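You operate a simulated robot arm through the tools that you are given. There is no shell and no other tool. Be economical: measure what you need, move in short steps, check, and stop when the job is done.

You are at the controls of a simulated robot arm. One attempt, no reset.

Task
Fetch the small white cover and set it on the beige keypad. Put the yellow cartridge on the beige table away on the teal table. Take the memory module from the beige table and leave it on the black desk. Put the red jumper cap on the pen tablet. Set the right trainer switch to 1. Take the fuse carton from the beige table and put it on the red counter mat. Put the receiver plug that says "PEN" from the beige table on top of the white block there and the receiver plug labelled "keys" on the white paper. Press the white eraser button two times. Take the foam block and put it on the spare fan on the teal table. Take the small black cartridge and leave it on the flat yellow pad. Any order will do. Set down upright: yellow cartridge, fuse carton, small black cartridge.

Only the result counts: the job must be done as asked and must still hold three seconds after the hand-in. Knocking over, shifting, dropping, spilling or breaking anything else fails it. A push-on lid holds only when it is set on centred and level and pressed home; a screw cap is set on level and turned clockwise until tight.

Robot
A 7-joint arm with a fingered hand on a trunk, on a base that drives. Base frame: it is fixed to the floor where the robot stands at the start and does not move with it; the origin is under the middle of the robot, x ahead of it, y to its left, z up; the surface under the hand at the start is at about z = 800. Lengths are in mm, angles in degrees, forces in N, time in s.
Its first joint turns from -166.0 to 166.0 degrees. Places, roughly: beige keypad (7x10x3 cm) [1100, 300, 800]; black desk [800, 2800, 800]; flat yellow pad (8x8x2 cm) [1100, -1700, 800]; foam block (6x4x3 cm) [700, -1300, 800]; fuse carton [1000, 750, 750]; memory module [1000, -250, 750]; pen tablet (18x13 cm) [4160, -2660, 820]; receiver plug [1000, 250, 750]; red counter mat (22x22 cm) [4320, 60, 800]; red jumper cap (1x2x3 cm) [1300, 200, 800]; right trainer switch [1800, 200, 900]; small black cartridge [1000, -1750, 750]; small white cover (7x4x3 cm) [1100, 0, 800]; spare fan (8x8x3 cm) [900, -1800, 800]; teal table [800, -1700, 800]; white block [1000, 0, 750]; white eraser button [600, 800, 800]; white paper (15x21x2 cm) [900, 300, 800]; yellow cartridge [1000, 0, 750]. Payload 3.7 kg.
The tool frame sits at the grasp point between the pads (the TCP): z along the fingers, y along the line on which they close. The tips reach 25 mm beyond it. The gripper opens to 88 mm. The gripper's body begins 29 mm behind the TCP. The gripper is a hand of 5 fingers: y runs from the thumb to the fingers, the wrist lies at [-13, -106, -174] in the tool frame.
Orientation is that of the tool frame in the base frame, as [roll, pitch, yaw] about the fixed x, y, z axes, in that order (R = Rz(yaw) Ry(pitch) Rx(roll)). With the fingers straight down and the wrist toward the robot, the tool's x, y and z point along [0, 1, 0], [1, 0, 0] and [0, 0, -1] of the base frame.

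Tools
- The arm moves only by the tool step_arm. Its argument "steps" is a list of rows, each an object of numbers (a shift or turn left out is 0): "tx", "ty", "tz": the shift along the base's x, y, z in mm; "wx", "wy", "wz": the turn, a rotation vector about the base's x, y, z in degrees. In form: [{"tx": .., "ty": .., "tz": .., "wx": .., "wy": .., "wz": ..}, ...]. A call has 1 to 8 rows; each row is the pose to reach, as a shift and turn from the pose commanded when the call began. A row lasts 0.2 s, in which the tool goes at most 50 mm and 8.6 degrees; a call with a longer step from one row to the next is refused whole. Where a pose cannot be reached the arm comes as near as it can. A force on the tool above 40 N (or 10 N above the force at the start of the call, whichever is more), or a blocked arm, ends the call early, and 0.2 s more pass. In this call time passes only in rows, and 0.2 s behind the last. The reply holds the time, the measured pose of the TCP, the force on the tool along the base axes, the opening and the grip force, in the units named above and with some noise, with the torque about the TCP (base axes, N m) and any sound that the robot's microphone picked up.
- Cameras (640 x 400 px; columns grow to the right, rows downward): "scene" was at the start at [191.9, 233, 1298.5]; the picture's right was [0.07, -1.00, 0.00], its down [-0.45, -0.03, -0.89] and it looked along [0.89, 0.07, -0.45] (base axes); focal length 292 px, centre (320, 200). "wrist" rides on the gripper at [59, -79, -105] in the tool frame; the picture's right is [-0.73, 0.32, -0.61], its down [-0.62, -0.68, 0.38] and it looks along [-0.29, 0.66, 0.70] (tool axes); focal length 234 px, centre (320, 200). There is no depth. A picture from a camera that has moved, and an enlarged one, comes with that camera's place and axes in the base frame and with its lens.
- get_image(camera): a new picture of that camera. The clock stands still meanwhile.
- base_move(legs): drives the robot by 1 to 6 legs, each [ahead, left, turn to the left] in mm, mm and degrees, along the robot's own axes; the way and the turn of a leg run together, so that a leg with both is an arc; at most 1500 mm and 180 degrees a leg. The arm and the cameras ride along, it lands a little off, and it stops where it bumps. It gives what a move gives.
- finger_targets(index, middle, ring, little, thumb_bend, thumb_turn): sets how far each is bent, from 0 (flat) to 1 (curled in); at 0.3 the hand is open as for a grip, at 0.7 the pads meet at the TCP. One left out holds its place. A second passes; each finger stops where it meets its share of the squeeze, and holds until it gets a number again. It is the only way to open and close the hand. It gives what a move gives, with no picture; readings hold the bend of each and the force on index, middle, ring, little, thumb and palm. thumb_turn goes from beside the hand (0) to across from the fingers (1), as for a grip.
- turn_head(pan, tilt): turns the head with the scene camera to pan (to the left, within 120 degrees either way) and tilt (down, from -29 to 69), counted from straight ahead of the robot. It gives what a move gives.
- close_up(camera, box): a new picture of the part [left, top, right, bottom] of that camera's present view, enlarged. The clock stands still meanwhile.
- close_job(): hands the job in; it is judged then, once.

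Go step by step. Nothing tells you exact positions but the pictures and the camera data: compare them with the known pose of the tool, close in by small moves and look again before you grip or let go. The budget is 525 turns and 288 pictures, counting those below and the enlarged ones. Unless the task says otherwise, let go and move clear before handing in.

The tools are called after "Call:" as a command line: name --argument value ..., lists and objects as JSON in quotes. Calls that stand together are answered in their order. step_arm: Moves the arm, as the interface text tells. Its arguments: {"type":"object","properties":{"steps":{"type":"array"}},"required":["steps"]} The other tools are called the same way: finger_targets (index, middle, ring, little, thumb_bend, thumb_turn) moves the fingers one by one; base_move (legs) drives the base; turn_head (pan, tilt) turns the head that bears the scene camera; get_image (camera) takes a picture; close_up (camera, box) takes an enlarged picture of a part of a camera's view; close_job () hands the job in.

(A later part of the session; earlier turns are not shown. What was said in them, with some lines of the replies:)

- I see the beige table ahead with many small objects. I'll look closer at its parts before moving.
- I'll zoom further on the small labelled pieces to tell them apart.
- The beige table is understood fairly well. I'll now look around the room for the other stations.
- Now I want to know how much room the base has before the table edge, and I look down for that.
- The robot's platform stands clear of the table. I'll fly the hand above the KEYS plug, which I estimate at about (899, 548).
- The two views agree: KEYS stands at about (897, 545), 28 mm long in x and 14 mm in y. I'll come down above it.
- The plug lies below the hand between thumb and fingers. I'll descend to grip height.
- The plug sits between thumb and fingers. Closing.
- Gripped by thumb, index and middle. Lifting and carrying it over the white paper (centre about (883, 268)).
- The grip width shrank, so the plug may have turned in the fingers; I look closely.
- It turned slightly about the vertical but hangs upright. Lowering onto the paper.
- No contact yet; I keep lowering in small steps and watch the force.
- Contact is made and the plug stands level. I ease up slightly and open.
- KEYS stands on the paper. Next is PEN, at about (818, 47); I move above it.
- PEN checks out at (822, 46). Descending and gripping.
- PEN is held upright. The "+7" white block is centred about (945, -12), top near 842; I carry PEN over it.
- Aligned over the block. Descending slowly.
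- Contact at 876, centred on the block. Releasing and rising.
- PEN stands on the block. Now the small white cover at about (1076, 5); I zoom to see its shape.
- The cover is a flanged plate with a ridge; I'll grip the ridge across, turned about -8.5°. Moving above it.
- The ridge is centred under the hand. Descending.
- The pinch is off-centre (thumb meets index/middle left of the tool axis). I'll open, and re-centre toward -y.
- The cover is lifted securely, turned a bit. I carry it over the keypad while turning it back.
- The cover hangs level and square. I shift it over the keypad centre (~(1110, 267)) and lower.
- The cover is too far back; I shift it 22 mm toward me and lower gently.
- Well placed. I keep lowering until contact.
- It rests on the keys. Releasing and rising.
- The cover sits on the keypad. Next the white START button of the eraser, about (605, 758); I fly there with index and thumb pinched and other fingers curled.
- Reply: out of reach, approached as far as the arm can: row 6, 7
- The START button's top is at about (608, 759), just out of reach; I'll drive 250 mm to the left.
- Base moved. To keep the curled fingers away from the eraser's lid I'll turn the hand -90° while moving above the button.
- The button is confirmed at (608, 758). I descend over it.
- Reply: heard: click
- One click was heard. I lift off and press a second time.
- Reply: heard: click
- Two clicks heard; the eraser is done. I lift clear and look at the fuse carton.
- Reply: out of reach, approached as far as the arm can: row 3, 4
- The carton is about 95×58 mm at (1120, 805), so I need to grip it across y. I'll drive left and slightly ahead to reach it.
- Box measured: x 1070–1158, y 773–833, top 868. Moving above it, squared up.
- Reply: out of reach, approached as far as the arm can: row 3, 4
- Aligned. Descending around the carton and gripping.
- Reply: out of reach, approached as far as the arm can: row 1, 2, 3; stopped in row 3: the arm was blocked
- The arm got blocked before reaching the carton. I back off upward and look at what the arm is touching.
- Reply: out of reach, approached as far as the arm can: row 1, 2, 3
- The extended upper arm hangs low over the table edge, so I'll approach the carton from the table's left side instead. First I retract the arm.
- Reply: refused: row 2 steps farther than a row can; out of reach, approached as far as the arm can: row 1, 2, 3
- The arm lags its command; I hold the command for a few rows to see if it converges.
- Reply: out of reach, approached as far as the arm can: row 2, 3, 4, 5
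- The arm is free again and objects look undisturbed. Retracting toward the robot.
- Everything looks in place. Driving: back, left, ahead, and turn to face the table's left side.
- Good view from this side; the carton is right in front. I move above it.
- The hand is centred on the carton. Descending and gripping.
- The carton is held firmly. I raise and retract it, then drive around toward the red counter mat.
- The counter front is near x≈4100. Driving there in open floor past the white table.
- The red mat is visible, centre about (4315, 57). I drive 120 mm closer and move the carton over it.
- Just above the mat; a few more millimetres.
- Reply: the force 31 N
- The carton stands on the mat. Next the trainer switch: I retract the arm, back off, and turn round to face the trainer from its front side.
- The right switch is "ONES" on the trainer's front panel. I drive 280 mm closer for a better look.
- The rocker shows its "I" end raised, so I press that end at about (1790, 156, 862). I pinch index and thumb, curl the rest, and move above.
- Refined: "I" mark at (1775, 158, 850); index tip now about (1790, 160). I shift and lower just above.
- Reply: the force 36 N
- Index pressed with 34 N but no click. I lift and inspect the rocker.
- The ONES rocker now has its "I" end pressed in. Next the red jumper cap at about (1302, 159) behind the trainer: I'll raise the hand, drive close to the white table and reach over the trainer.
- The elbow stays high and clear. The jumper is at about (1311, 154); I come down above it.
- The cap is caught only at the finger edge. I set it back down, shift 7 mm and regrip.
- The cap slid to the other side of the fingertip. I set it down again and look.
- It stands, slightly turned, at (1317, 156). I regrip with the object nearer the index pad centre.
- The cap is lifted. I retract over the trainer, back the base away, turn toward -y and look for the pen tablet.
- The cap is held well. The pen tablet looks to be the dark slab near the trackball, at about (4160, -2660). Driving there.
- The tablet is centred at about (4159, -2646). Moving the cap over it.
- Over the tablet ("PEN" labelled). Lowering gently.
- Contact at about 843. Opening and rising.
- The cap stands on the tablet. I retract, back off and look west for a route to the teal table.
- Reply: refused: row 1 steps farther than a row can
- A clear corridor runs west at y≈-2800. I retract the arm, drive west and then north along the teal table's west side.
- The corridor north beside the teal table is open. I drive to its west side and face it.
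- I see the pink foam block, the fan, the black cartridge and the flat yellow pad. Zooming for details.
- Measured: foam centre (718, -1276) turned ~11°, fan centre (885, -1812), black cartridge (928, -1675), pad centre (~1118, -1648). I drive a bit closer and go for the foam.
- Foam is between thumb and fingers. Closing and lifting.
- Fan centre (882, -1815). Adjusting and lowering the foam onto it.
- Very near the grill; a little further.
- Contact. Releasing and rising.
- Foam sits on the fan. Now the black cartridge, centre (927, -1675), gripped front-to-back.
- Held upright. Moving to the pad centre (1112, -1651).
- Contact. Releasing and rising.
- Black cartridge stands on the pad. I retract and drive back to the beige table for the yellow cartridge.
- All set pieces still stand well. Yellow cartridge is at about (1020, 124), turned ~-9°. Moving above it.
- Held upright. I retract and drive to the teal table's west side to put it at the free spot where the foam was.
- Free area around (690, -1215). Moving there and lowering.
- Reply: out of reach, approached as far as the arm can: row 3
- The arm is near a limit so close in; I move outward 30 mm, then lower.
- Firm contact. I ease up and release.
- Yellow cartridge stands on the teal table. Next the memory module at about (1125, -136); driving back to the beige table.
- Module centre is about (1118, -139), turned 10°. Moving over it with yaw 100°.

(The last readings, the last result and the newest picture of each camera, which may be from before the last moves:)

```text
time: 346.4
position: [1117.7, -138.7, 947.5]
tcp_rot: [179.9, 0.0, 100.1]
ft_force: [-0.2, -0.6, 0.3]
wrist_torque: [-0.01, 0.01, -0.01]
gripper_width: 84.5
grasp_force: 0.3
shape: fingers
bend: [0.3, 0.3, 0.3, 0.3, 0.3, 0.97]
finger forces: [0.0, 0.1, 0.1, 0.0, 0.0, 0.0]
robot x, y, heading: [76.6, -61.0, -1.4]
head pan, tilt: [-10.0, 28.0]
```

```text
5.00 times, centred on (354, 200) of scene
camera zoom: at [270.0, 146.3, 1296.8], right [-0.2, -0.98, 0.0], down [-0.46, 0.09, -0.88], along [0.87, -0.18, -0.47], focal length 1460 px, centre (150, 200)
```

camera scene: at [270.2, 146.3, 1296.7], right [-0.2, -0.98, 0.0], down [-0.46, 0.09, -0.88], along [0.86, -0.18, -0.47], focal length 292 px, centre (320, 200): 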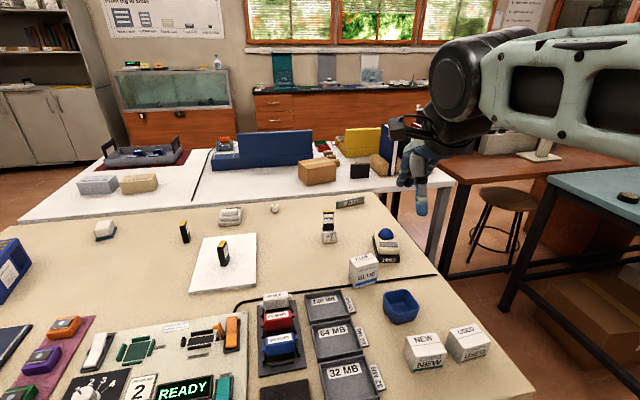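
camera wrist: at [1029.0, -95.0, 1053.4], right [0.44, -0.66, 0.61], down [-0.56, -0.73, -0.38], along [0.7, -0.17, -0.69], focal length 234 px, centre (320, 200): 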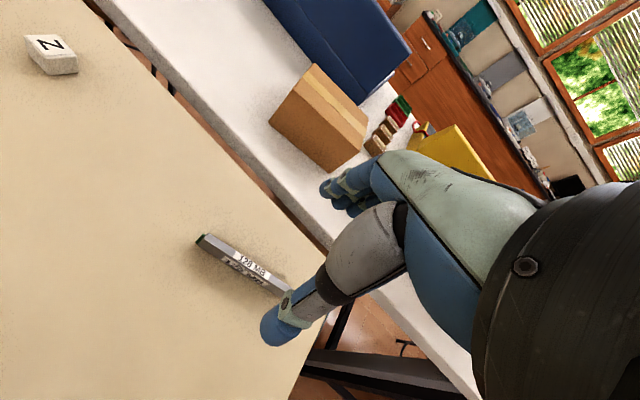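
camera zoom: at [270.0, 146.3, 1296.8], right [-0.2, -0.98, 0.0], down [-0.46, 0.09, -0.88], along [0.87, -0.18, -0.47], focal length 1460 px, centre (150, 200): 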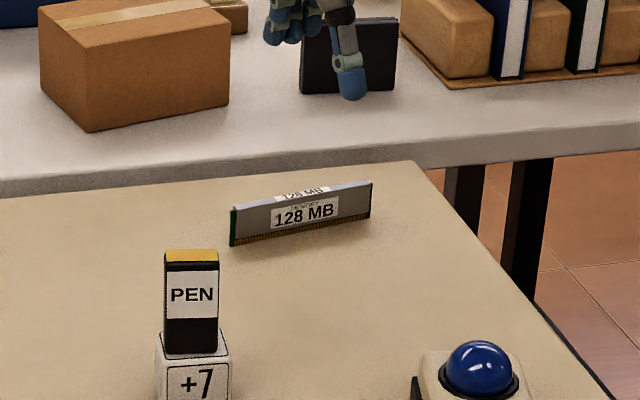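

Call:
step_arm --steps '[{"tx": 5, "ty": -1, "tz": -45, "wz": 2}, {"tx": 5, "ty": -1, "tz": -85, "wz": 2}, {"tx": 5, "ty": -1, "tz": -109, "wz": 2}]'

Call:
close_up --camera "wrist" --box '[230, 170, 390, 270]'

Call:
close_up --camera "scene" --box '[320, 170, 400, 220]'

```text
time: 347.2
position: [1122.1, -138.7, 837.5]
tcp_rot: [180.0, 0.0, 102.2]
ft_force: [0.5, -0.3, 0.7]
wrist_torque: [0.02, 0.01, 0.04]
gripper_width: 84.4
grasp_force: 0.0
shape: fingers
bend: [0.3, 0.3, 0.3, 0.3, 0.3, 0.97]
finger forces: [0.1, 0.0, 0.1, 0.0, 0.0, 0.0]
robot x, y, heading: [74.0, -57.5, -1.8]
head pan, tilt: [-10.0, 28.0]
```

```text
4.00 times, centred on (310, 220) of wrist
camera zoom: at [1032.9, -99.0, 943.8], right [0.47, -0.64, 0.61], down [-0.53, -0.75, -0.38], along [0.7, -0.15, -0.7], focal length 937 px, centre (360, 120)
```

zoom: 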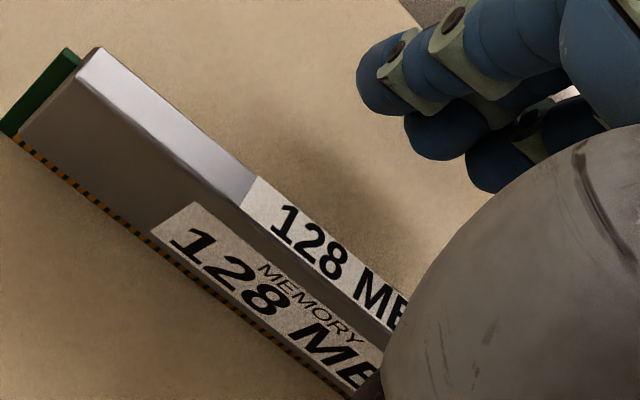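

```text
8.00 times, centred on (360, 195) of scene
camera zoom: at [270.1, 146.3, 1296.8], right [-0.2, -0.98, 0.0], down [-0.46, 0.09, -0.88], along [0.87, -0.18, -0.47], focal length 2336 px, centre (0, 240)
```

zoom: 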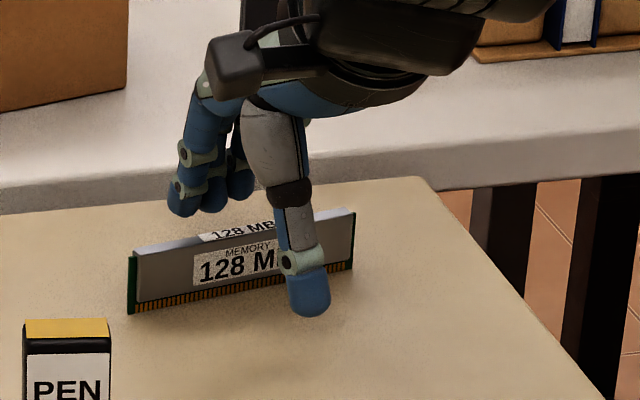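

I shift 9 mm along the module for a centred pinch and close.

Call:
step_arm --steps '[{"tx": -2, "ty": 9}]'

Call:
finger_targets --index 0.74 --middle 0.74 --ring 0.74 --little 0.74 --thumb_bend 0.74

Call:
step_arm --steps '[{"tz": 40}, {"tz": 85}]'

Call:
close_up --camera "scene" --box '[310, 140, 406, 200]'

Call:
get_image --camera "wrist"

```text
time: 347.6
position: [1120.9, -130.4, 837.5]
tcp_rot: [180.0, 0.0, 102.0]
ft_force: [-0.8, 0.1, 0.1]
wrist_torque: [0.0, 0.0, 0.02]
gripper_width: 84.5
grasp_force: 0.0
shape: fingers
bend: [0.3, 0.3, 0.3, 0.3, 0.3, 0.97]
finger forces: [0.0, 0.1, 0.0, 0.0, 0.0, 0.0]
robot x, y, heading: [70.7, -60.3, -1.6]
head pan, tilt: [-10.0, 28.0]
```

```text
time: 348.6
position: [1120.4, -130.9, 838.8]
tcp_rot: [-180.0, 0.1, 102.1]
ft_force: [0.9, 0.5, 0.4]
wrist_torque: [0.0, 0.0, 0.01]
gripper_width: 1.5
grasp_force: 6.3
shape: fingers
bend: [0.73, 0.73, 0.74, 0.74, 0.68, 0.96]
finger forces: [5.2, 1.4, 0.0, 0.0, 6.5, 0.0]
robot x, y, heading: [73.6, -59.2, -1.7]
head pan, tilt: [-10.0, 28.0]
```

```text
time: 349.2
position: [1119.9, -129.1, 921.4]
tcp_rot: [-179.9, 0.0, 102.1]
ft_force: [0.1, 0.1, -1.1]
wrist_torque: [0.01, 0.0, -0.02]
gripper_width: 1.5
grasp_force: 6.3
shape: fingers
bend: [0.73, 0.73, 0.74, 0.74, 0.68, 0.96]
finger forces: [5.1, 1.4, 0.0, 0.0, 6.5, 0.0]
robot x, y, heading: [74.8, -55.4, -1.5]
head pan, tilt: [-10.0, 28.0]
```

```text
6.67 times, centred on (358, 170) of scene
camera zoom: at [270.5, 146.2, 1296.7], right [-0.2, -0.98, 0.0], down [-0.46, 0.09, -0.88], along [0.86, -0.18, -0.47], focal length 1947 px, centre (67, 400)
```

zoom: 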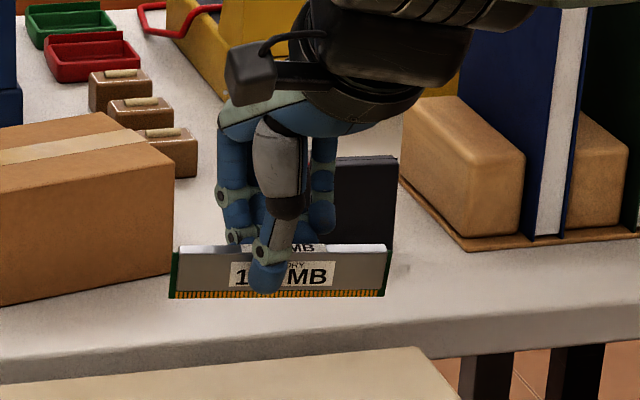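

```text
112 pictures are left
camera wrist: at [1031.0, -89.3, 1027.6], right [0.47, -0.64, 0.61], down [-0.54, -0.75, -0.38], along [0.7, -0.15, -0.7], focal length 234 px, centre (320, 200)
```

wrist: 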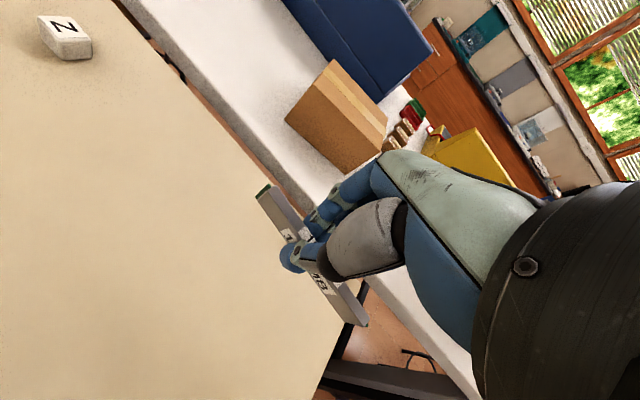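

The module is held level. I raise, retract and drive to the black desk on the left.

Call:
step_arm --steps '[{"tz": 45}, {"tz": 90}, {"tx": -35, "tz": 120}, {"tx": -80, "tz": 135}, {"tx": -125, "tz": 150}, {"tx": -170, "tz": 160}, {"tx": -215, "tz": 170}, {"tx": -260, "tz": 175}]'

Call:
step_arm --steps '[{"tx": -45}, {"tx": -90}, {"tx": -135}, {"tx": -180}, {"tx": -220}]'

Call:
base_move --legs '[[-130, 0, 1.6], [0, 1500, 0], [0, 450, 0], [0, 0, 90]]'

Call:
turn_head --pan -25 --tilt 20

Call:
get_image --camera "scene"

```text
time: 351.1
position: [860.8, -130.2, 1097.0]
tcp_rot: [-179.9, 0.1, 102.3]
ft_force: [0.7, 0.0, -0.5]
wrist_torque: [0.0, 0.03, 0.0]
gripper_width: 1.3
grasp_force: 6.5
shape: fingers
bend: [0.73, 0.73, 0.74, 0.74, 0.68, 0.96]
finger forces: [5.1, 1.4, 0.0, 0.1, 6.6, 0.0]
robot x, y, heading: [71.7, -56.9, -1.7]
head pan, tilt: [-10.0, 28.0]
```

```text
time: 352.2
position: [640.1, -129.4, 1099.1]
tcp_rot: [-180.0, 0.0, 102.1]
ft_force: [0.1, 0.4, 0.1]
wrist_torque: [-0.01, -0.03, 0.01]
gripper_width: 1.3
grasp_force: 6.8
shape: fingers
bend: [0.73, 0.73, 0.74, 0.74, 0.68, 0.96]
finger forces: [5.1, 1.4, 0.0, 0.0, 6.7, 0.0]
robot x, y, heading: [73.6, -57.3, -1.8]
head pan, tilt: [-10.0, 28.0]
```

```text
time: 366.7
position: [-0.7, 2458.0, 1100.9]
tcp_rot: [180.0, 0.0, -166.2]
ft_force: [-0.8, 0.5, -0.2]
wrist_torque: [0.0, 0.01, -0.03]
gripper_width: 1.0
grasp_force: 5.6
shape: fingers
bend: [0.73, 0.73, 0.74, 0.74, 0.68, 0.96]
finger forces: [4.6, 1.0, 0.0, 0.1, 5.9, 0.0]
robot x, y, heading: [-55.7, 1888.9, 90.3]
head pan, tilt: [-10.0, 28.0]
```

```text
time: 367.4
position: [-0.4, 2457.2, 1099.4]
tcp_rot: [180.0, 0.0, -166.2]
ft_force: [0.6, 0.6, -0.6]
wrist_torque: [0.0, 0.0, -0.01]
gripper_width: 0.8
grasp_force: 6.0
shape: fingers
bend: [0.73, 0.73, 0.74, 0.74, 0.68, 0.96]
finger forces: [4.7, 1.1, 0.0, 0.1, 5.8, 0.0]
robot x, y, heading: [-56.2, 1888.4, 89.9]
head pan, tilt: [-25.0, 20.0]
```

```text
111 pictures are left
camera scene: at [-240.5, 2075.1, 1309.6], right [0.91, -0.42, 0.0], down [-0.14, -0.31, -0.94], along [0.4, 0.85, -0.34], focal length 292 px, centre (320, 200)
```

scene: 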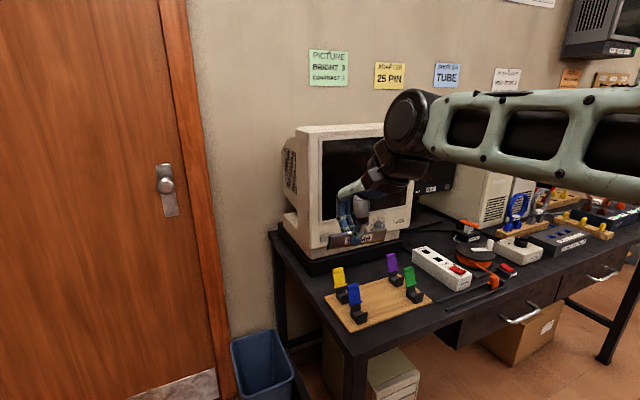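

The desk is crowded at this end; I drive along it to look for a free spot.

Call:
base_move --legs '[[0, -680, 0]]'

Call:
turn_head --pan -5 --tilt 30

Call:
get_image --camera "scene"

```text
time: 371.2
position: [687.0, 2458.0, 1100.5]
tcp_rot: [-180.0, -0.1, -166.4]
ft_force: [1.5, 0.7, -0.4]
wrist_torque: [-0.01, -0.04, -0.02]
gripper_width: 1.0
grasp_force: 5.4
shape: fingers
bend: [0.73, 0.73, 0.74, 0.74, 0.68, 0.96]
finger forces: [4.7, 1.1, 0.1, 0.0, 5.9, 0.1]
robot x, y, heading: [632.2, 1887.4, 90.0]
head pan, tilt: [-25.0, 20.0]
```

```text
time: 372.1
position: [685.7, 2458.0, 1099.2]
tcp_rot: [179.8, 0.0, -166.4]
ft_force: [0.0, 0.0, -0.4]
wrist_torque: [0.02, 0.01, -0.03]
gripper_width: 0.9
grasp_force: 6.2
shape: fingers
bend: [0.73, 0.73, 0.74, 0.74, 0.68, 0.96]
finger forces: [4.7, 1.1, 0.0, 0.0, 5.9, 0.0]
robot x, y, heading: [628.2, 1892.0, 90.1]
head pan, tilt: [-5.0, 30.0]
```

```text
110 pictures are left
camera scene: at [414.4, 2081.4, 1293.6], right [1.0, -0.09, 0.0], down [-0.04, -0.5, -0.87], along [0.08, 0.86, -0.5], focal length 292 px, centre (320, 200)
```

scene: 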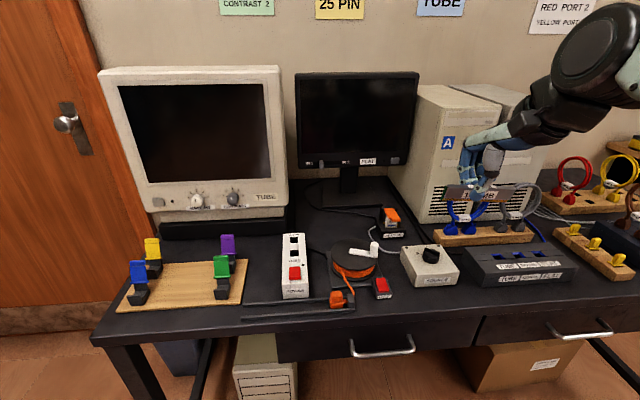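

Call:
turn_head --pan -45 --tilt 30

Call:
get_image --camera "scene"

```text
time: 373.1
position: [686.8, 2457.5, 1099.2]
tcp_rot: [-180.0, 0.0, -166.4]
ft_force: [0.0, -0.2, -0.9]
wrist_torque: [0.0, 0.0, -0.02]
gripper_width: 1.0
grasp_force: 5.8
shape: fingers
bend: [0.73, 0.73, 0.74, 0.74, 0.68, 0.96]
finger forces: [4.7, 1.0, 0.1, 0.0, 5.9, 0.1]
robot x, y, heading: [631.1, 1887.8, 90.0]
head pan, tilt: [-45.0, 30.0]
```

```text
109 pictures are left
camera scene: at [470.3, 2055.2, 1293.6], right [0.71, -0.71, 0.0], down [-0.35, -0.35, -0.87], along [0.61, 0.61, -0.5], focal length 292 px, centre (320, 200)
```

scene: 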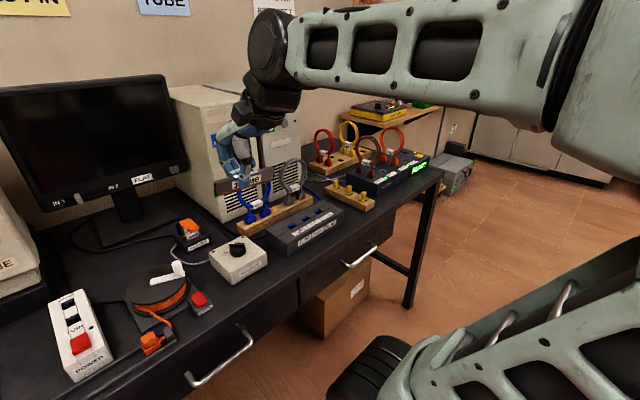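

The free spot is a 60 mm strip at the desk front, about x 640–980, y 2450–2510. I reposition the base for comfortable reach and square the module with the desk edge.

Call:
base_move --legs '[[-150, -90, 0]]'

Call:
step_arm --steps '[{"tx": 14, "ty": 25, "wz": -4.5}, {"tx": 28, "ty": 50, "wz": -9}, {"tx": 42, "ty": 75, "wz": -13.6}, {"tx": 56, "ty": 105, "tz": -30, "wz": -13.6}, {"tx": 70, "ty": 135, "tz": -60, "wz": -13.6}, {"tx": 84, "ty": 160, "tz": -90, "wz": -13.6}]'

Call:
turn_head --pan -25 --tilt 35

Call:
get_image --camera "scene"

Call:
get_image --camera "wrist"

```text
time: 374.6
position: [777.1, 2307.4, 1098.1]
tcp_rot: [180.0, 0.0, -166.4]
ft_force: [0.7, -0.3, -0.2]
wrist_torque: [0.01, -0.01, 0.0]
gripper_width: 1.1
grasp_force: 6.3
shape: fingers
bend: [0.73, 0.73, 0.74, 0.74, 0.68, 0.96]
finger forces: [4.7, 1.1, 0.0, 0.0, 5.9, 0.0]
robot x, y, heading: [721.6, 1738.8, 90.0]
head pan, tilt: [-45.0, 30.0]
```

```text
time: 376.0
position: [859.5, 2466.8, 1009.2]
tcp_rot: [180.0, 0.0, -180.0]
ft_force: [0.2, -1.1, 0.5]
wrist_torque: [-0.03, 0.01, 0.01]
gripper_width: 1.0
grasp_force: 6.3
shape: fingers
bend: [0.73, 0.73, 0.74, 0.74, 0.68, 0.96]
finger forces: [4.7, 1.1, 0.0, 0.0, 5.9, 0.1]
robot x, y, heading: [720.7, 1739.1, 89.7]
head pan, tilt: [-45.0, 30.0]
```

```text
time: 376.8
position: [860.3, 2467.5, 1009.3]
tcp_rot: [180.0, -0.1, -179.9]
ft_force: [-0.5, -0.9, 0.4]
wrist_torque: [0.02, -0.02, 0.0]
gripper_width: 0.9
grasp_force: 5.9
shape: fingers
bend: [0.73, 0.73, 0.74, 0.74, 0.68, 0.96]
finger forces: [4.7, 1.1, 0.0, 0.0, 6.0, 0.0]
robot x, y, heading: [720.3, 1738.4, 89.8]
head pan, tilt: [-25.0, 35.0]
```

```text
108 pictures are left
camera scene: at [533.1, 1920.9, 1285.8], right [0.91, -0.42, 0.0], down [-0.24, -0.52, -0.82], along [0.35, 0.74, -0.57], focal length 292 px, centre (320, 200)
```

scene: 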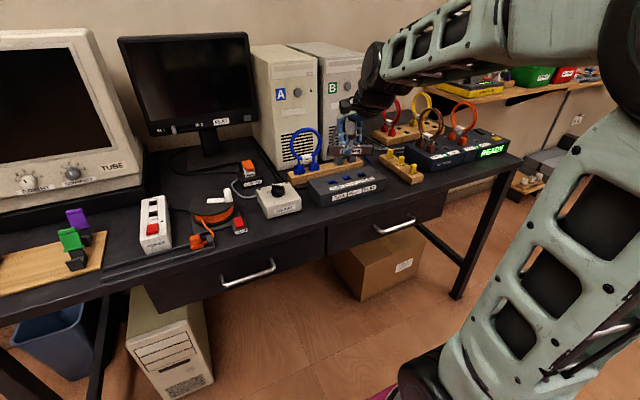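

```text
107 pictures are left
camera wrist: at [801.7, 2387.2, 1114.8], right [0.73, 0.32, 0.61], down [0.62, -0.68, -0.38], along [0.29, 0.66, -0.7], focal length 234 px, centre (320, 200)
```

wrist: 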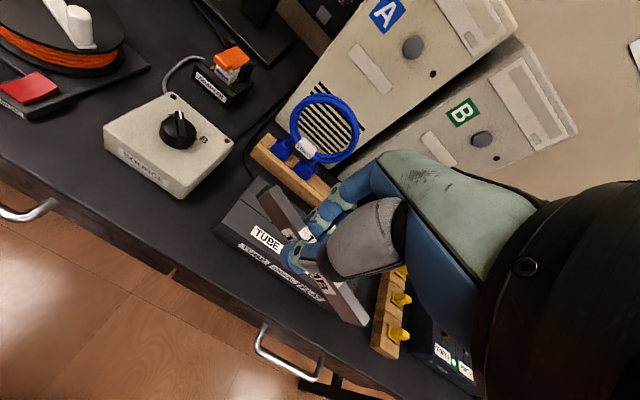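

The module hangs turned about -17°; I curl ring and little finger away, rotate +17°, and move to the spot in front of the SOURCE box.

Call:
finger_targets --ring 1.0 --little 1.0

Call:
step_arm --steps '[{"tx": -40, "ty": 4, "wz": 6}, {"tx": -85, "ty": 10, "wz": 12}, {"tx": -130, "ty": 18, "wz": 17}, {"tx": -136, "ty": 22, "tz": -40, "wz": 17}, {"tx": -136, "ty": 22, "tz": -85, "wz": 17}, {"tx": -136, "ty": 22, "tz": -115, "wz": 17}]'

Call:
get_image --camera "wrist"

Call:
close_up --camera "scene" --box '[200, 140, 360, 240]'

```text
time: 377.8
position: [861.0, 2466.6, 1009.5]
tcp_rot: [179.9, 0.0, -180.0]
ft_force: [-0.1, 0.2, -0.2]
wrist_torque: [0.02, 0.01, -0.02]
gripper_width: 0.9
grasp_force: 5.7
shape: fingers
bend: [0.73, 0.74, 1.0, 1.0, 0.68, 0.96]
finger forces: [4.6, 1.1, 0.0, 0.2, 5.9, 0.1]
robot x, y, heading: [720.2, 1737.4, 89.8]
head pan, tilt: [-25.0, 35.0]
```

```text
time: 379.2
position: [723.9, 2489.6, 892.5]
tcp_rot: [179.9, 0.1, -162.9]
ft_force: [0.3, -0.3, 0.1]
wrist_torque: [-0.01, -0.02, 0.02]
gripper_width: 0.9
grasp_force: 5.7
shape: fingers
bend: [0.73, 0.74, 1.0, 1.0, 0.68, 0.96]
finger forces: [4.6, 1.1, 0.0, 0.0, 5.8, 0.0]
robot x, y, heading: [714.2, 1740.1, 89.9]
head pan, tilt: [-25.0, 35.0]
```

```text
106 pictures are left
camera wrist: at [690.9, 2395.5, 998.3], right [0.6, 0.52, 0.61], down [0.8, -0.47, -0.38], along [0.09, 0.71, -0.7], focal length 234 px, centre (320, 200)
```

wrist: 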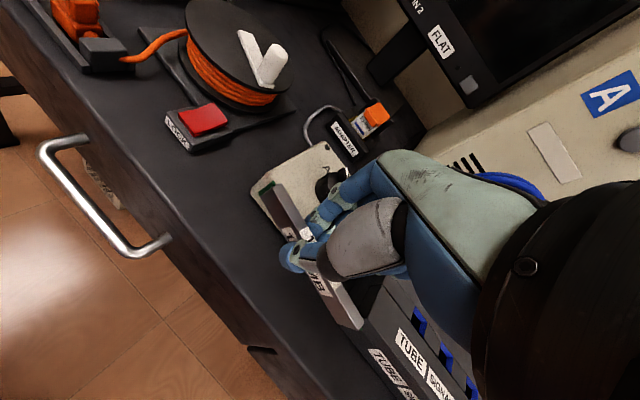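

```text
4.00 times, centred on (280, 190) of scene
camera zoom: at [533.1, 1920.8, 1285.8], right [0.91, -0.42, 0.0], down [-0.24, -0.52, -0.82], along [0.35, 0.74, -0.57], focal length 1168 px, centre (480, 240)
```

zoom: 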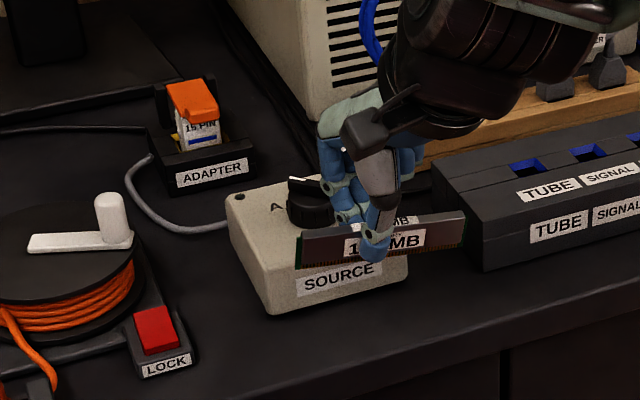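

Call:
step_arm --steps '[{"ty": 6, "wz": 7}, {"ty": 6, "tz": -20, "wz": 7}, {"ty": 6, "tz": -38, "wz": 7}]'

Call:
close_up --camera "scene" --box '[230, 170, 326, 230]'

Call:
close_up --camera "wrist" --box '[220, 150, 412, 270]'

```text
time: 380.0
position: [723.7, 2495.1, 855.9]
tcp_rot: [-180.0, 0.0, -156.0]
ft_force: [-0.6, -0.7, -0.5]
wrist_torque: [0.02, 0.01, 0.01]
gripper_width: 1.0
grasp_force: 6.0
shape: fingers
bend: [0.73, 0.74, 1.0, 1.0, 0.68, 0.96]
finger forces: [4.5, 1.1, 0.0, 0.1, 5.9, 0.0]
robot x, y, heading: [722.0, 1737.4, 89.9]
head pan, tilt: [-25.0, 35.0]
```

```text
6.67 times, centred on (278, 200) of scene
camera zoom: at [533.0, 1920.9, 1285.8], right [0.91, -0.42, 0.0], down [-0.24, -0.52, -0.82], along [0.35, 0.74, -0.57], focal length 1947 px, centre (600, 200)
```

zoom: 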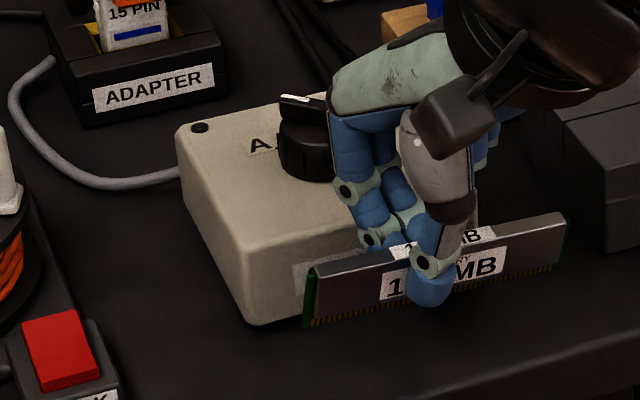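

```text
3.33 times, centred on (316, 210) of wrist
camera zoom: at [703.2, 2398.7, 960.9], right [0.53, 0.59, 0.61], down [0.85, -0.37, -0.38], along [0.0, 0.72, -0.7], focal length 781 px, centre (333, 167)
```

zoom: 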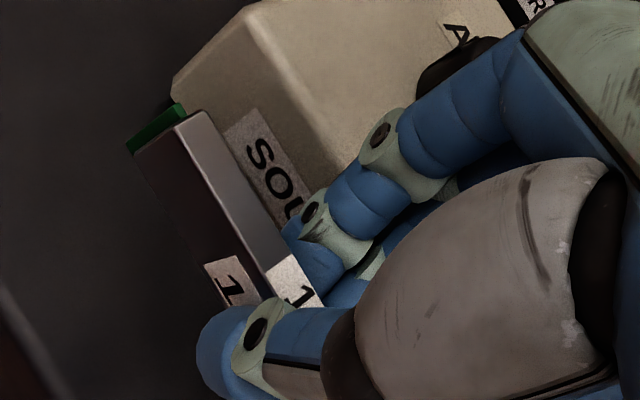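

Fingers are near the SOURCE box. I rotate another 8°, come 8 mm toward the edge, and lower carefully watching force.

Call:
step_arm --steps '[{"ty": -8, "wz": 8}, {"ty": -8, "tz": -4, "wz": 8}, {"ty": -8, "tz": -8, "wz": 8}]'

Call:
close_up --camera "scene" --box '[230, 170, 326, 230]'

```text
time: 380.8
position: [724.1, 2487.3, 848.3]
tcp_rot: [-179.9, 0.0, -148.0]
ft_force: [-0.6, 0.3, 0.2]
wrist_torque: [-0.02, 0.02, 0.06]
gripper_width: 0.8
grasp_force: 5.5
shape: fingers
bend: [0.73, 0.74, 1.0, 1.0, 0.68, 0.96]
finger forces: [4.6, 1.1, 0.0, 0.0, 5.8, 0.0]
robot x, y, heading: [717.9, 1737.9, 90.1]
head pan, tilt: [-25.0, 35.0]
```

```text
6.67 times, centred on (278, 200) of scene
camera zoom: at [533.1, 1920.9, 1285.8], right [0.91, -0.42, 0.0], down [-0.24, -0.52, -0.82], along [0.35, 0.74, -0.57], focal length 1947 px, centre (600, 200)
```

zoom: 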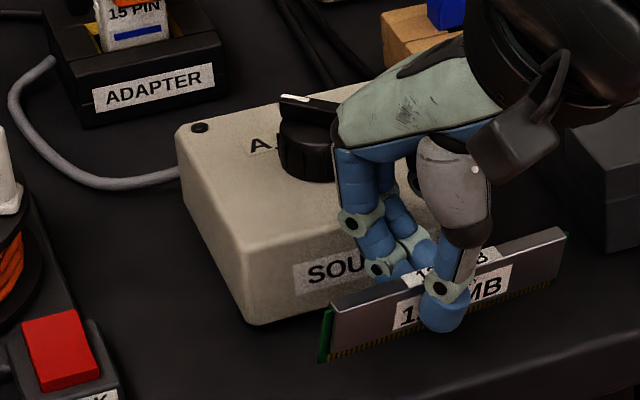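

Call:
step_arm --steps '[{"tz": -2}, {"tz": -4}]'

Call:
step_arm --steps '[{"tz": -2}, {"tz": -4}]'

Call:
close_up --camera "scene" --box '[230, 170, 326, 230]'

```text
time: 381.4
position: [724.6, 2487.5, 843.3]
tcp_rot: [179.9, 0.0, -148.1]
ft_force: [-0.1, -0.1, 0.0]
wrist_torque: [-0.01, 0.02, -0.02]
gripper_width: 0.7
grasp_force: 4.8
shape: fingers
bend: [0.73, 0.74, 1.0, 1.0, 0.68, 0.96]
finger forces: [4.6, 0.9, 0.0, 0.0, 5.9, 0.0]
robot x, y, heading: [721.3, 1738.9, 90.0]
head pan, tilt: [-25.0, 35.0]
```

```text
time: 382.0
position: [723.4, 2486.7, 841.2]
tcp_rot: [-180.0, 0.1, -148.0]
ft_force: [-0.1, -2.3, 3.6]
wrist_torque: [0.16, 0.04, 0.06]
gripper_width: 0.9
grasp_force: 8.5
shape: fingers
bend: [0.73, 0.74, 1.0, 1.0, 0.68, 0.96]
finger forces: [4.5, 6.1, 0.0, 0.1, 6.2, 0.1]
robot x, y, heading: [720.3, 1739.7, 89.9]
head pan, tilt: [-25.0, 35.0]
```

```text
6.67 times, centred on (278, 200) of scene
camera zoom: at [533.1, 1920.7, 1285.8], right [0.91, -0.42, 0.0], down [-0.24, -0.52, -0.82], along [0.35, 0.74, -0.57], focal length 1947 px, centre (600, 200)
```

zoom: 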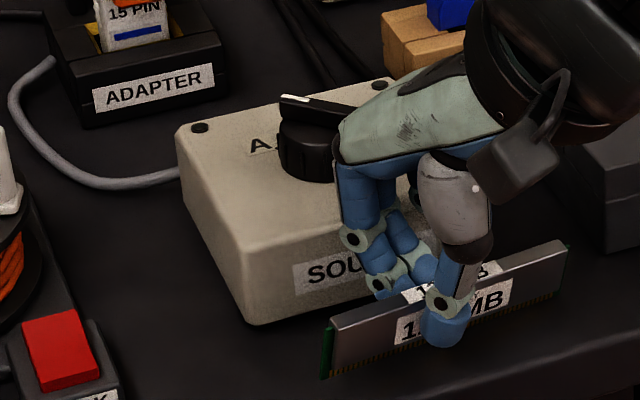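

The middle finger touches the SOURCE box. I back off up and 8 mm toward the edge before setting down.

Call:
step_arm --steps '[{"tz": 3, "ty": -3}, {"tz": 3, "ty": -8}]'

Call:
step_arm --steps '[{"tz": -3}, {"tz": -6}]'

```text
time: 382.6
position: [723.3, 2479.5, 844.4]
tcp_rot: [180.0, 0.0, -147.9]
ft_force: [-0.3, -0.9, 0.4]
wrist_torque: [0.0, -0.02, 0.0]
gripper_width: 0.9
grasp_force: 5.9
shape: fingers
bend: [0.73, 0.74, 1.0, 1.0, 0.68, 0.96]
finger forces: [4.7, 1.2, 0.0, 0.0, 6.0, 0.0]
robot x, y, heading: [722.2, 1740.5, 89.8]
head pan, tilt: [-25.0, 35.0]
```

```text
time: 383.2
position: [725.0, 2480.2, 837.3]
tcp_rot: [-180.0, 0.0, -148.0]
ft_force: [-0.7, 0.8, 0.3]
wrist_torque: [0.03, 0.01, 0.02]
gripper_width: 0.9
grasp_force: 6.3
shape: fingers
bend: [0.73, 0.74, 1.0, 1.0, 0.68, 0.96]
finger forces: [4.2, 1.9, 0.0, 0.1, 6.2, 0.1]
robot x, y, heading: [719.9, 1740.7, 89.5]
head pan, tilt: [-25.0, 35.0]
```

Call:
step_arm --steps '[{"tz": -2}, {"tz": -4}]'

Call:
close_up --camera "scene" --box '[230, 170, 326, 230]'

Call:
get_image --camera "wrist"

```text
time: 383.8
position: [724.6, 2479.9, 833.9]
tcp_rot: [179.9, 0.0, -148.0]
ft_force: [-0.3, 1.8, 10.9]
wrist_torque: [0.01, 0.05, -0.02]
gripper_width: 0.4
grasp_force: 9.1
shape: fingers
bend: [0.73, 0.74, 1.0, 1.0, 0.68, 0.96]
finger forces: [8.4, 2.9, 0.0, 0.1, 6.8, 0.0]
robot x, y, heading: [716.7, 1739.8, 90.0]
head pan, tilt: [-25.0, 35.0]
```

```text
6.67 times, centred on (278, 200) of scene
camera zoom: at [533.0, 1920.6, 1285.8], right [0.91, -0.42, 0.0], down [-0.24, -0.52, -0.82], along [0.35, 0.74, -0.57], focal length 1947 px, centre (600, 200)
```

zoom: 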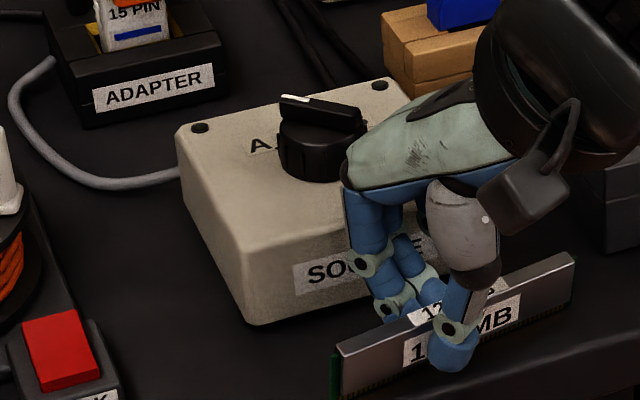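

```text
99 pictures are left
camera wrist: at [716.8, 2381.6, 939.4], right [0.44, 0.66, 0.61], down [0.89, -0.25, -0.38], along [-0.1, 0.71, -0.69], focal length 234 px, centre (320, 200)
```

wrist: 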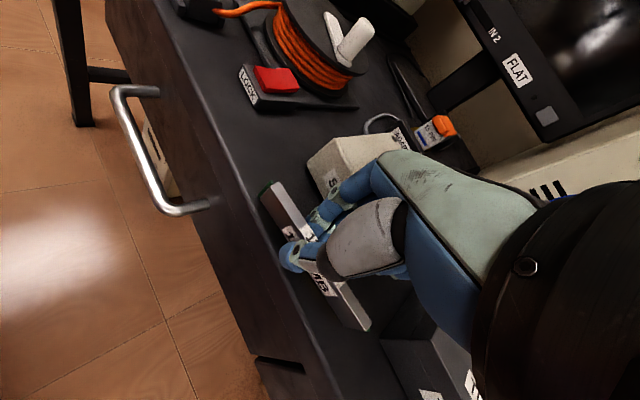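

Set on the desk with margin to the edge. I release gently, mostly by opening the thumb.

Call:
step_arm --steps '[{"tz": 1}]'

Call:
finger_targets --index 0.69 --middle 0.69 --thumb_bend 0.55

Call:
close_up --camera "wrist" --box '[220, 150, 412, 270]'

```text
time: 384.2
position: [725.7, 2479.9, 834.5]
tcp_rot: [-180.0, 0.0, -148.0]
ft_force: [-0.7, 2.9, 7.5]
wrist_torque: [0.05, 0.04, 0.0]
gripper_width: 1.0
grasp_force: 8.8
shape: fingers
bend: [0.73, 0.74, 1.0, 1.0, 0.68, 0.96]
finger forces: [8.1, 2.7, 0.1, 0.0, 6.6, 0.0]
robot x, y, heading: [722.3, 1739.3, 89.9]
head pan, tilt: [-25.0, 35.0]
```

```text
time: 385.2
position: [723.6, 2479.5, 834.2]
tcp_rot: [-180.0, 0.0, -148.0]
ft_force: [-0.2, 0.5, 0.2]
wrist_torque: [0.02, 0.02, 0.0]
gripper_width: 15.2
grasp_force: 0.1
shape: fingers
bend: [0.69, 0.69, 1.0, 1.0, 0.55, 0.97]
finger forces: [0.1, 0.0, 0.1, 0.1, 0.1, 0.0]
robot x, y, heading: [719.2, 1739.1, 89.8]
head pan, tilt: [-25.0, 35.0]
```

```text
3.33 times, centred on (316, 210) of wrist
camera zoom: at [716.8, 2381.0, 939.8], right [0.44, 0.66, 0.61], down [0.89, -0.25, -0.38], along [-0.1, 0.71, -0.7], focal length 781 px, centre (333, 167)
```

zoom: 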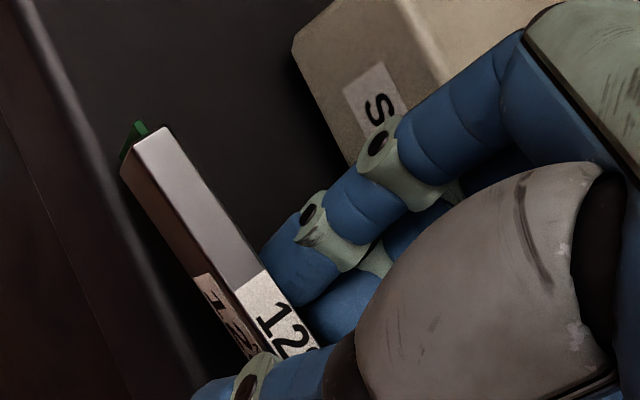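

It stands but its left end is only a few mm from the edge. I regrip, turn it -10° and set it slightly further in.

Call:
finger_targets --index 0.74 --middle 0.74 --thumb_bend 0.74

Call:
step_arm --steps '[{"tz": 6}, {"tz": 10, "wz": -6, "ty": 2}, {"tz": 10, "wz": -12, "ty": 4}]'

Call:
close_up --camera "wrist" --box '[200, 140, 392, 260]'

Call:
close_up --camera "scene" --box '[230, 170, 326, 230]'

```text
time: 386.2
position: [724.2, 2480.3, 834.3]
tcp_rot: [-180.0, 0.0, -148.0]
ft_force: [-0.7, 0.0, 0.0]
wrist_torque: [-0.04, -0.03, 0.02]
gripper_width: 1.3
grasp_force: 6.0
shape: fingers
bend: [0.73, 0.74, 1.0, 1.0, 0.66, 0.97]
finger forces: [4.9, 1.2, 0.0, 0.0, 6.2, 0.1]
robot x, y, heading: [720.7, 1736.0, 89.9]
head pan, tilt: [-25.0, 35.0]
```

```text
time: 387.0
position: [724.2, 2483.1, 843.8]
tcp_rot: [179.9, 0.0, -160.0]
ft_force: [-0.4, 0.1, 0.1]
wrist_torque: [0.0, -0.01, 0.0]
gripper_width: 1.8
grasp_force: 6.3
shape: fingers
bend: [0.73, 0.74, 1.0, 1.0, 0.66, 0.97]
finger forces: [5.1, 1.0, 0.0, 0.0, 6.1, 0.0]
robot x, y, heading: [716.6, 1734.9, 89.9]
head pan, tilt: [-25.0, 35.0]
```

```text
3.33 times, centred on (296, 200) of wrist
camera zoom: at [696.4, 2388.9, 949.5], right [0.57, 0.55, 0.61], down [0.82, -0.43, -0.38], along [0.05, 0.72, -0.7], focal length 781 px, centre (400, 200)
```

zoom: 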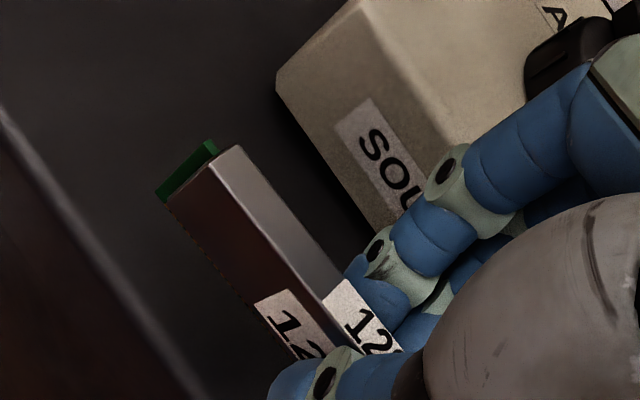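

```text
6.67 times, centred on (278, 200) of scene
camera zoom: at [533.1, 1920.9, 1285.8], right [0.91, -0.42, 0.0], down [-0.24, -0.52, -0.82], along [0.35, 0.74, -0.57], focal length 1947 px, centre (600, 200)
```

zoom: 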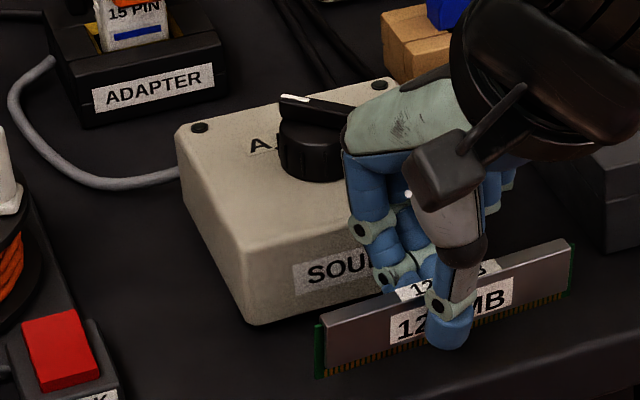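

Now parallel with the edge and further in. Lowering and releasing.

Call:
step_arm --steps '[{"tz": -4}, {"tz": -7}, {"tz": -9}]'

Call:
step_arm --steps '[{"tz": -1.5}]'

Call:
finger_targets --index 0.69 --middle 0.69 --thumb_bend 0.58

Call:
close_up --camera "wrist" --box '[200, 140, 392, 260]'

```text
time: 387.8
position: [724.8, 2484.8, 836.0]
tcp_rot: [-180.0, -0.1, -160.0]
ft_force: [1.4, -2.4, 1.1]
wrist_torque: [0.09, -0.01, 0.01]
gripper_width: 1.8
grasp_force: 7.8
shape: fingers
bend: [0.73, 0.74, 1.0, 1.0, 0.66, 0.97]
finger forces: [4.9, 4.0, 0.0, 0.0, 6.5, 0.0]
robot x, y, heading: [722.5, 1738.0, 89.8]
head pan, tilt: [-25.0, 35.0]
```

```text
time: 388.2
position: [724.7, 2484.4, 833.6]
tcp_rot: [-180.0, 0.0, -160.0]
ft_force: [-0.8, -2.8, 2.1]
wrist_torque: [0.06, -0.02, -0.03]
gripper_width: 1.8
grasp_force: 8.7
shape: fingers
bend: [0.73, 0.74, 1.0, 1.0, 0.66, 0.97]
finger forces: [4.8, 4.8, 0.0, 0.1, 6.5, 0.0]
robot x, y, heading: [720.4, 1736.6, 90.2]
head pan, tilt: [-25.0, 35.0]
```

```text
time: 389.2
position: [724.5, 2484.5, 835.0]
tcp_rot: [-180.0, 0.0, -160.1]
ft_force: [-0.2, -5.3, 1.3]
wrist_torque: [0.11, -0.02, -0.05]
gripper_width: 13.2
grasp_force: 2.5
shape: fingers
bend: [0.69, 0.7, 1.0, 1.0, 0.57, 0.97]
finger forces: [0.1, 5.5, 0.0, 0.0, 0.1, 0.0]
robot x, y, heading: [721.2, 1741.8, 90.0]
head pan, tilt: [-25.0, 35.0]
```

```text
3.33 times, centred on (296, 200) of wrist
camera zoom: at [696.8, 2389.0, 939.3], right [0.57, 0.55, 0.61], down [0.82, -0.43, -0.38], along [0.05, 0.72, -0.7], focal length 781 px, centre (400, 200)
```

zoom: 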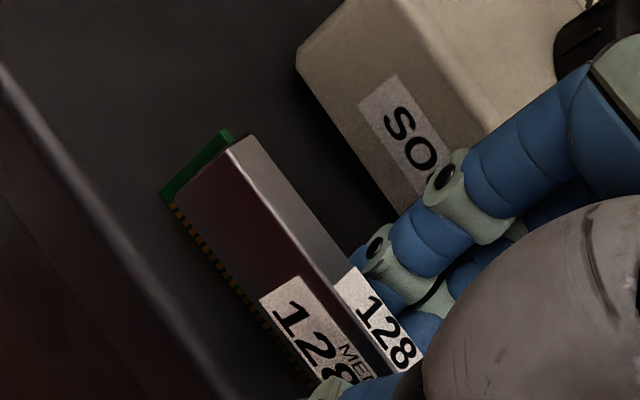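

Released; the middle finger touches the box lightly, so I move 3 mm back and lift out.

Call:
step_arm --steps '[{"ty": -2, "tz": 2}, {"ty": -2, "tz": 20}, {"ty": -3, "tz": 50}, {"ty": -3, "tz": 95}, {"ty": -3, "tz": 140}, {"ty": -3, "tz": 185}]'

Call:
close_up --camera "scene" --box '[200, 150, 360, 250]'

```text
time: 390.6
position: [724.8, 2482.7, 1018.7]
tcp_rot: [-179.8, 0.0, -160.1]
ft_force: [-0.1, -0.3, 0.0]
wrist_torque: [0.01, -0.01, -0.02]
gripper_width: 13.1
grasp_force: 0.0
shape: fingers
bend: [0.69, 0.69, 1.0, 1.0, 0.57, 0.97]
finger forces: [0.1, 0.0, 0.0, 0.0, 0.0, 0.0]
robot x, y, heading: [721.1, 1742.7, 90.1]
head pan, tilt: [-25.0, 35.0]
```

```text
4.00 times, centred on (280, 200) of scene
camera zoom: at [533.1, 1921.0, 1285.8], right [0.91, -0.42, 0.0], down [-0.24, -0.52, -0.82], along [0.35, 0.74, -0.57], focal length 1168 px, centre (480, 200)
```

zoom: 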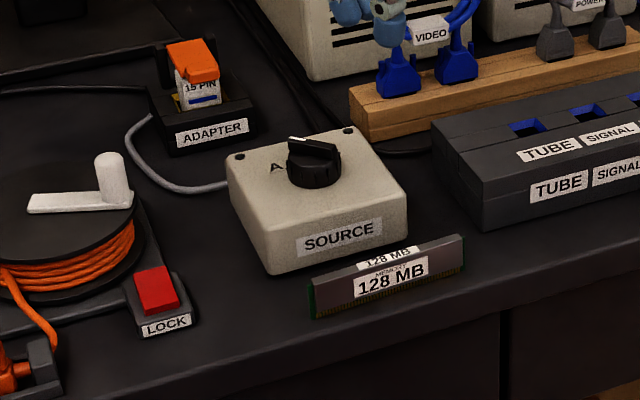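

All placements are made and the hand is clear: module on the desk, everything else checked. Handing in.

Call:
close_job

```text
The job is handed in.
```

I've done every step and handed the job in. I don't have the verdict, and three points are less certain than the rest:

- **White block:** two white cubes stood on the beige table, one marked "+7" and a smaller one marked "Z". I took the "+7" one as the white block and put the "PEN" plug on it.
- **Trainer switch:** I heard no click when I pressed the right switch (labelled "ONES"). In the pictures afterwards its "1" end looks pushed in.
- **Memory module:** it stands on its edge on the black desk, roughly 12 mm in from the front. One finger brushed the SOURCE box as I let go, but the box did not appear to move.
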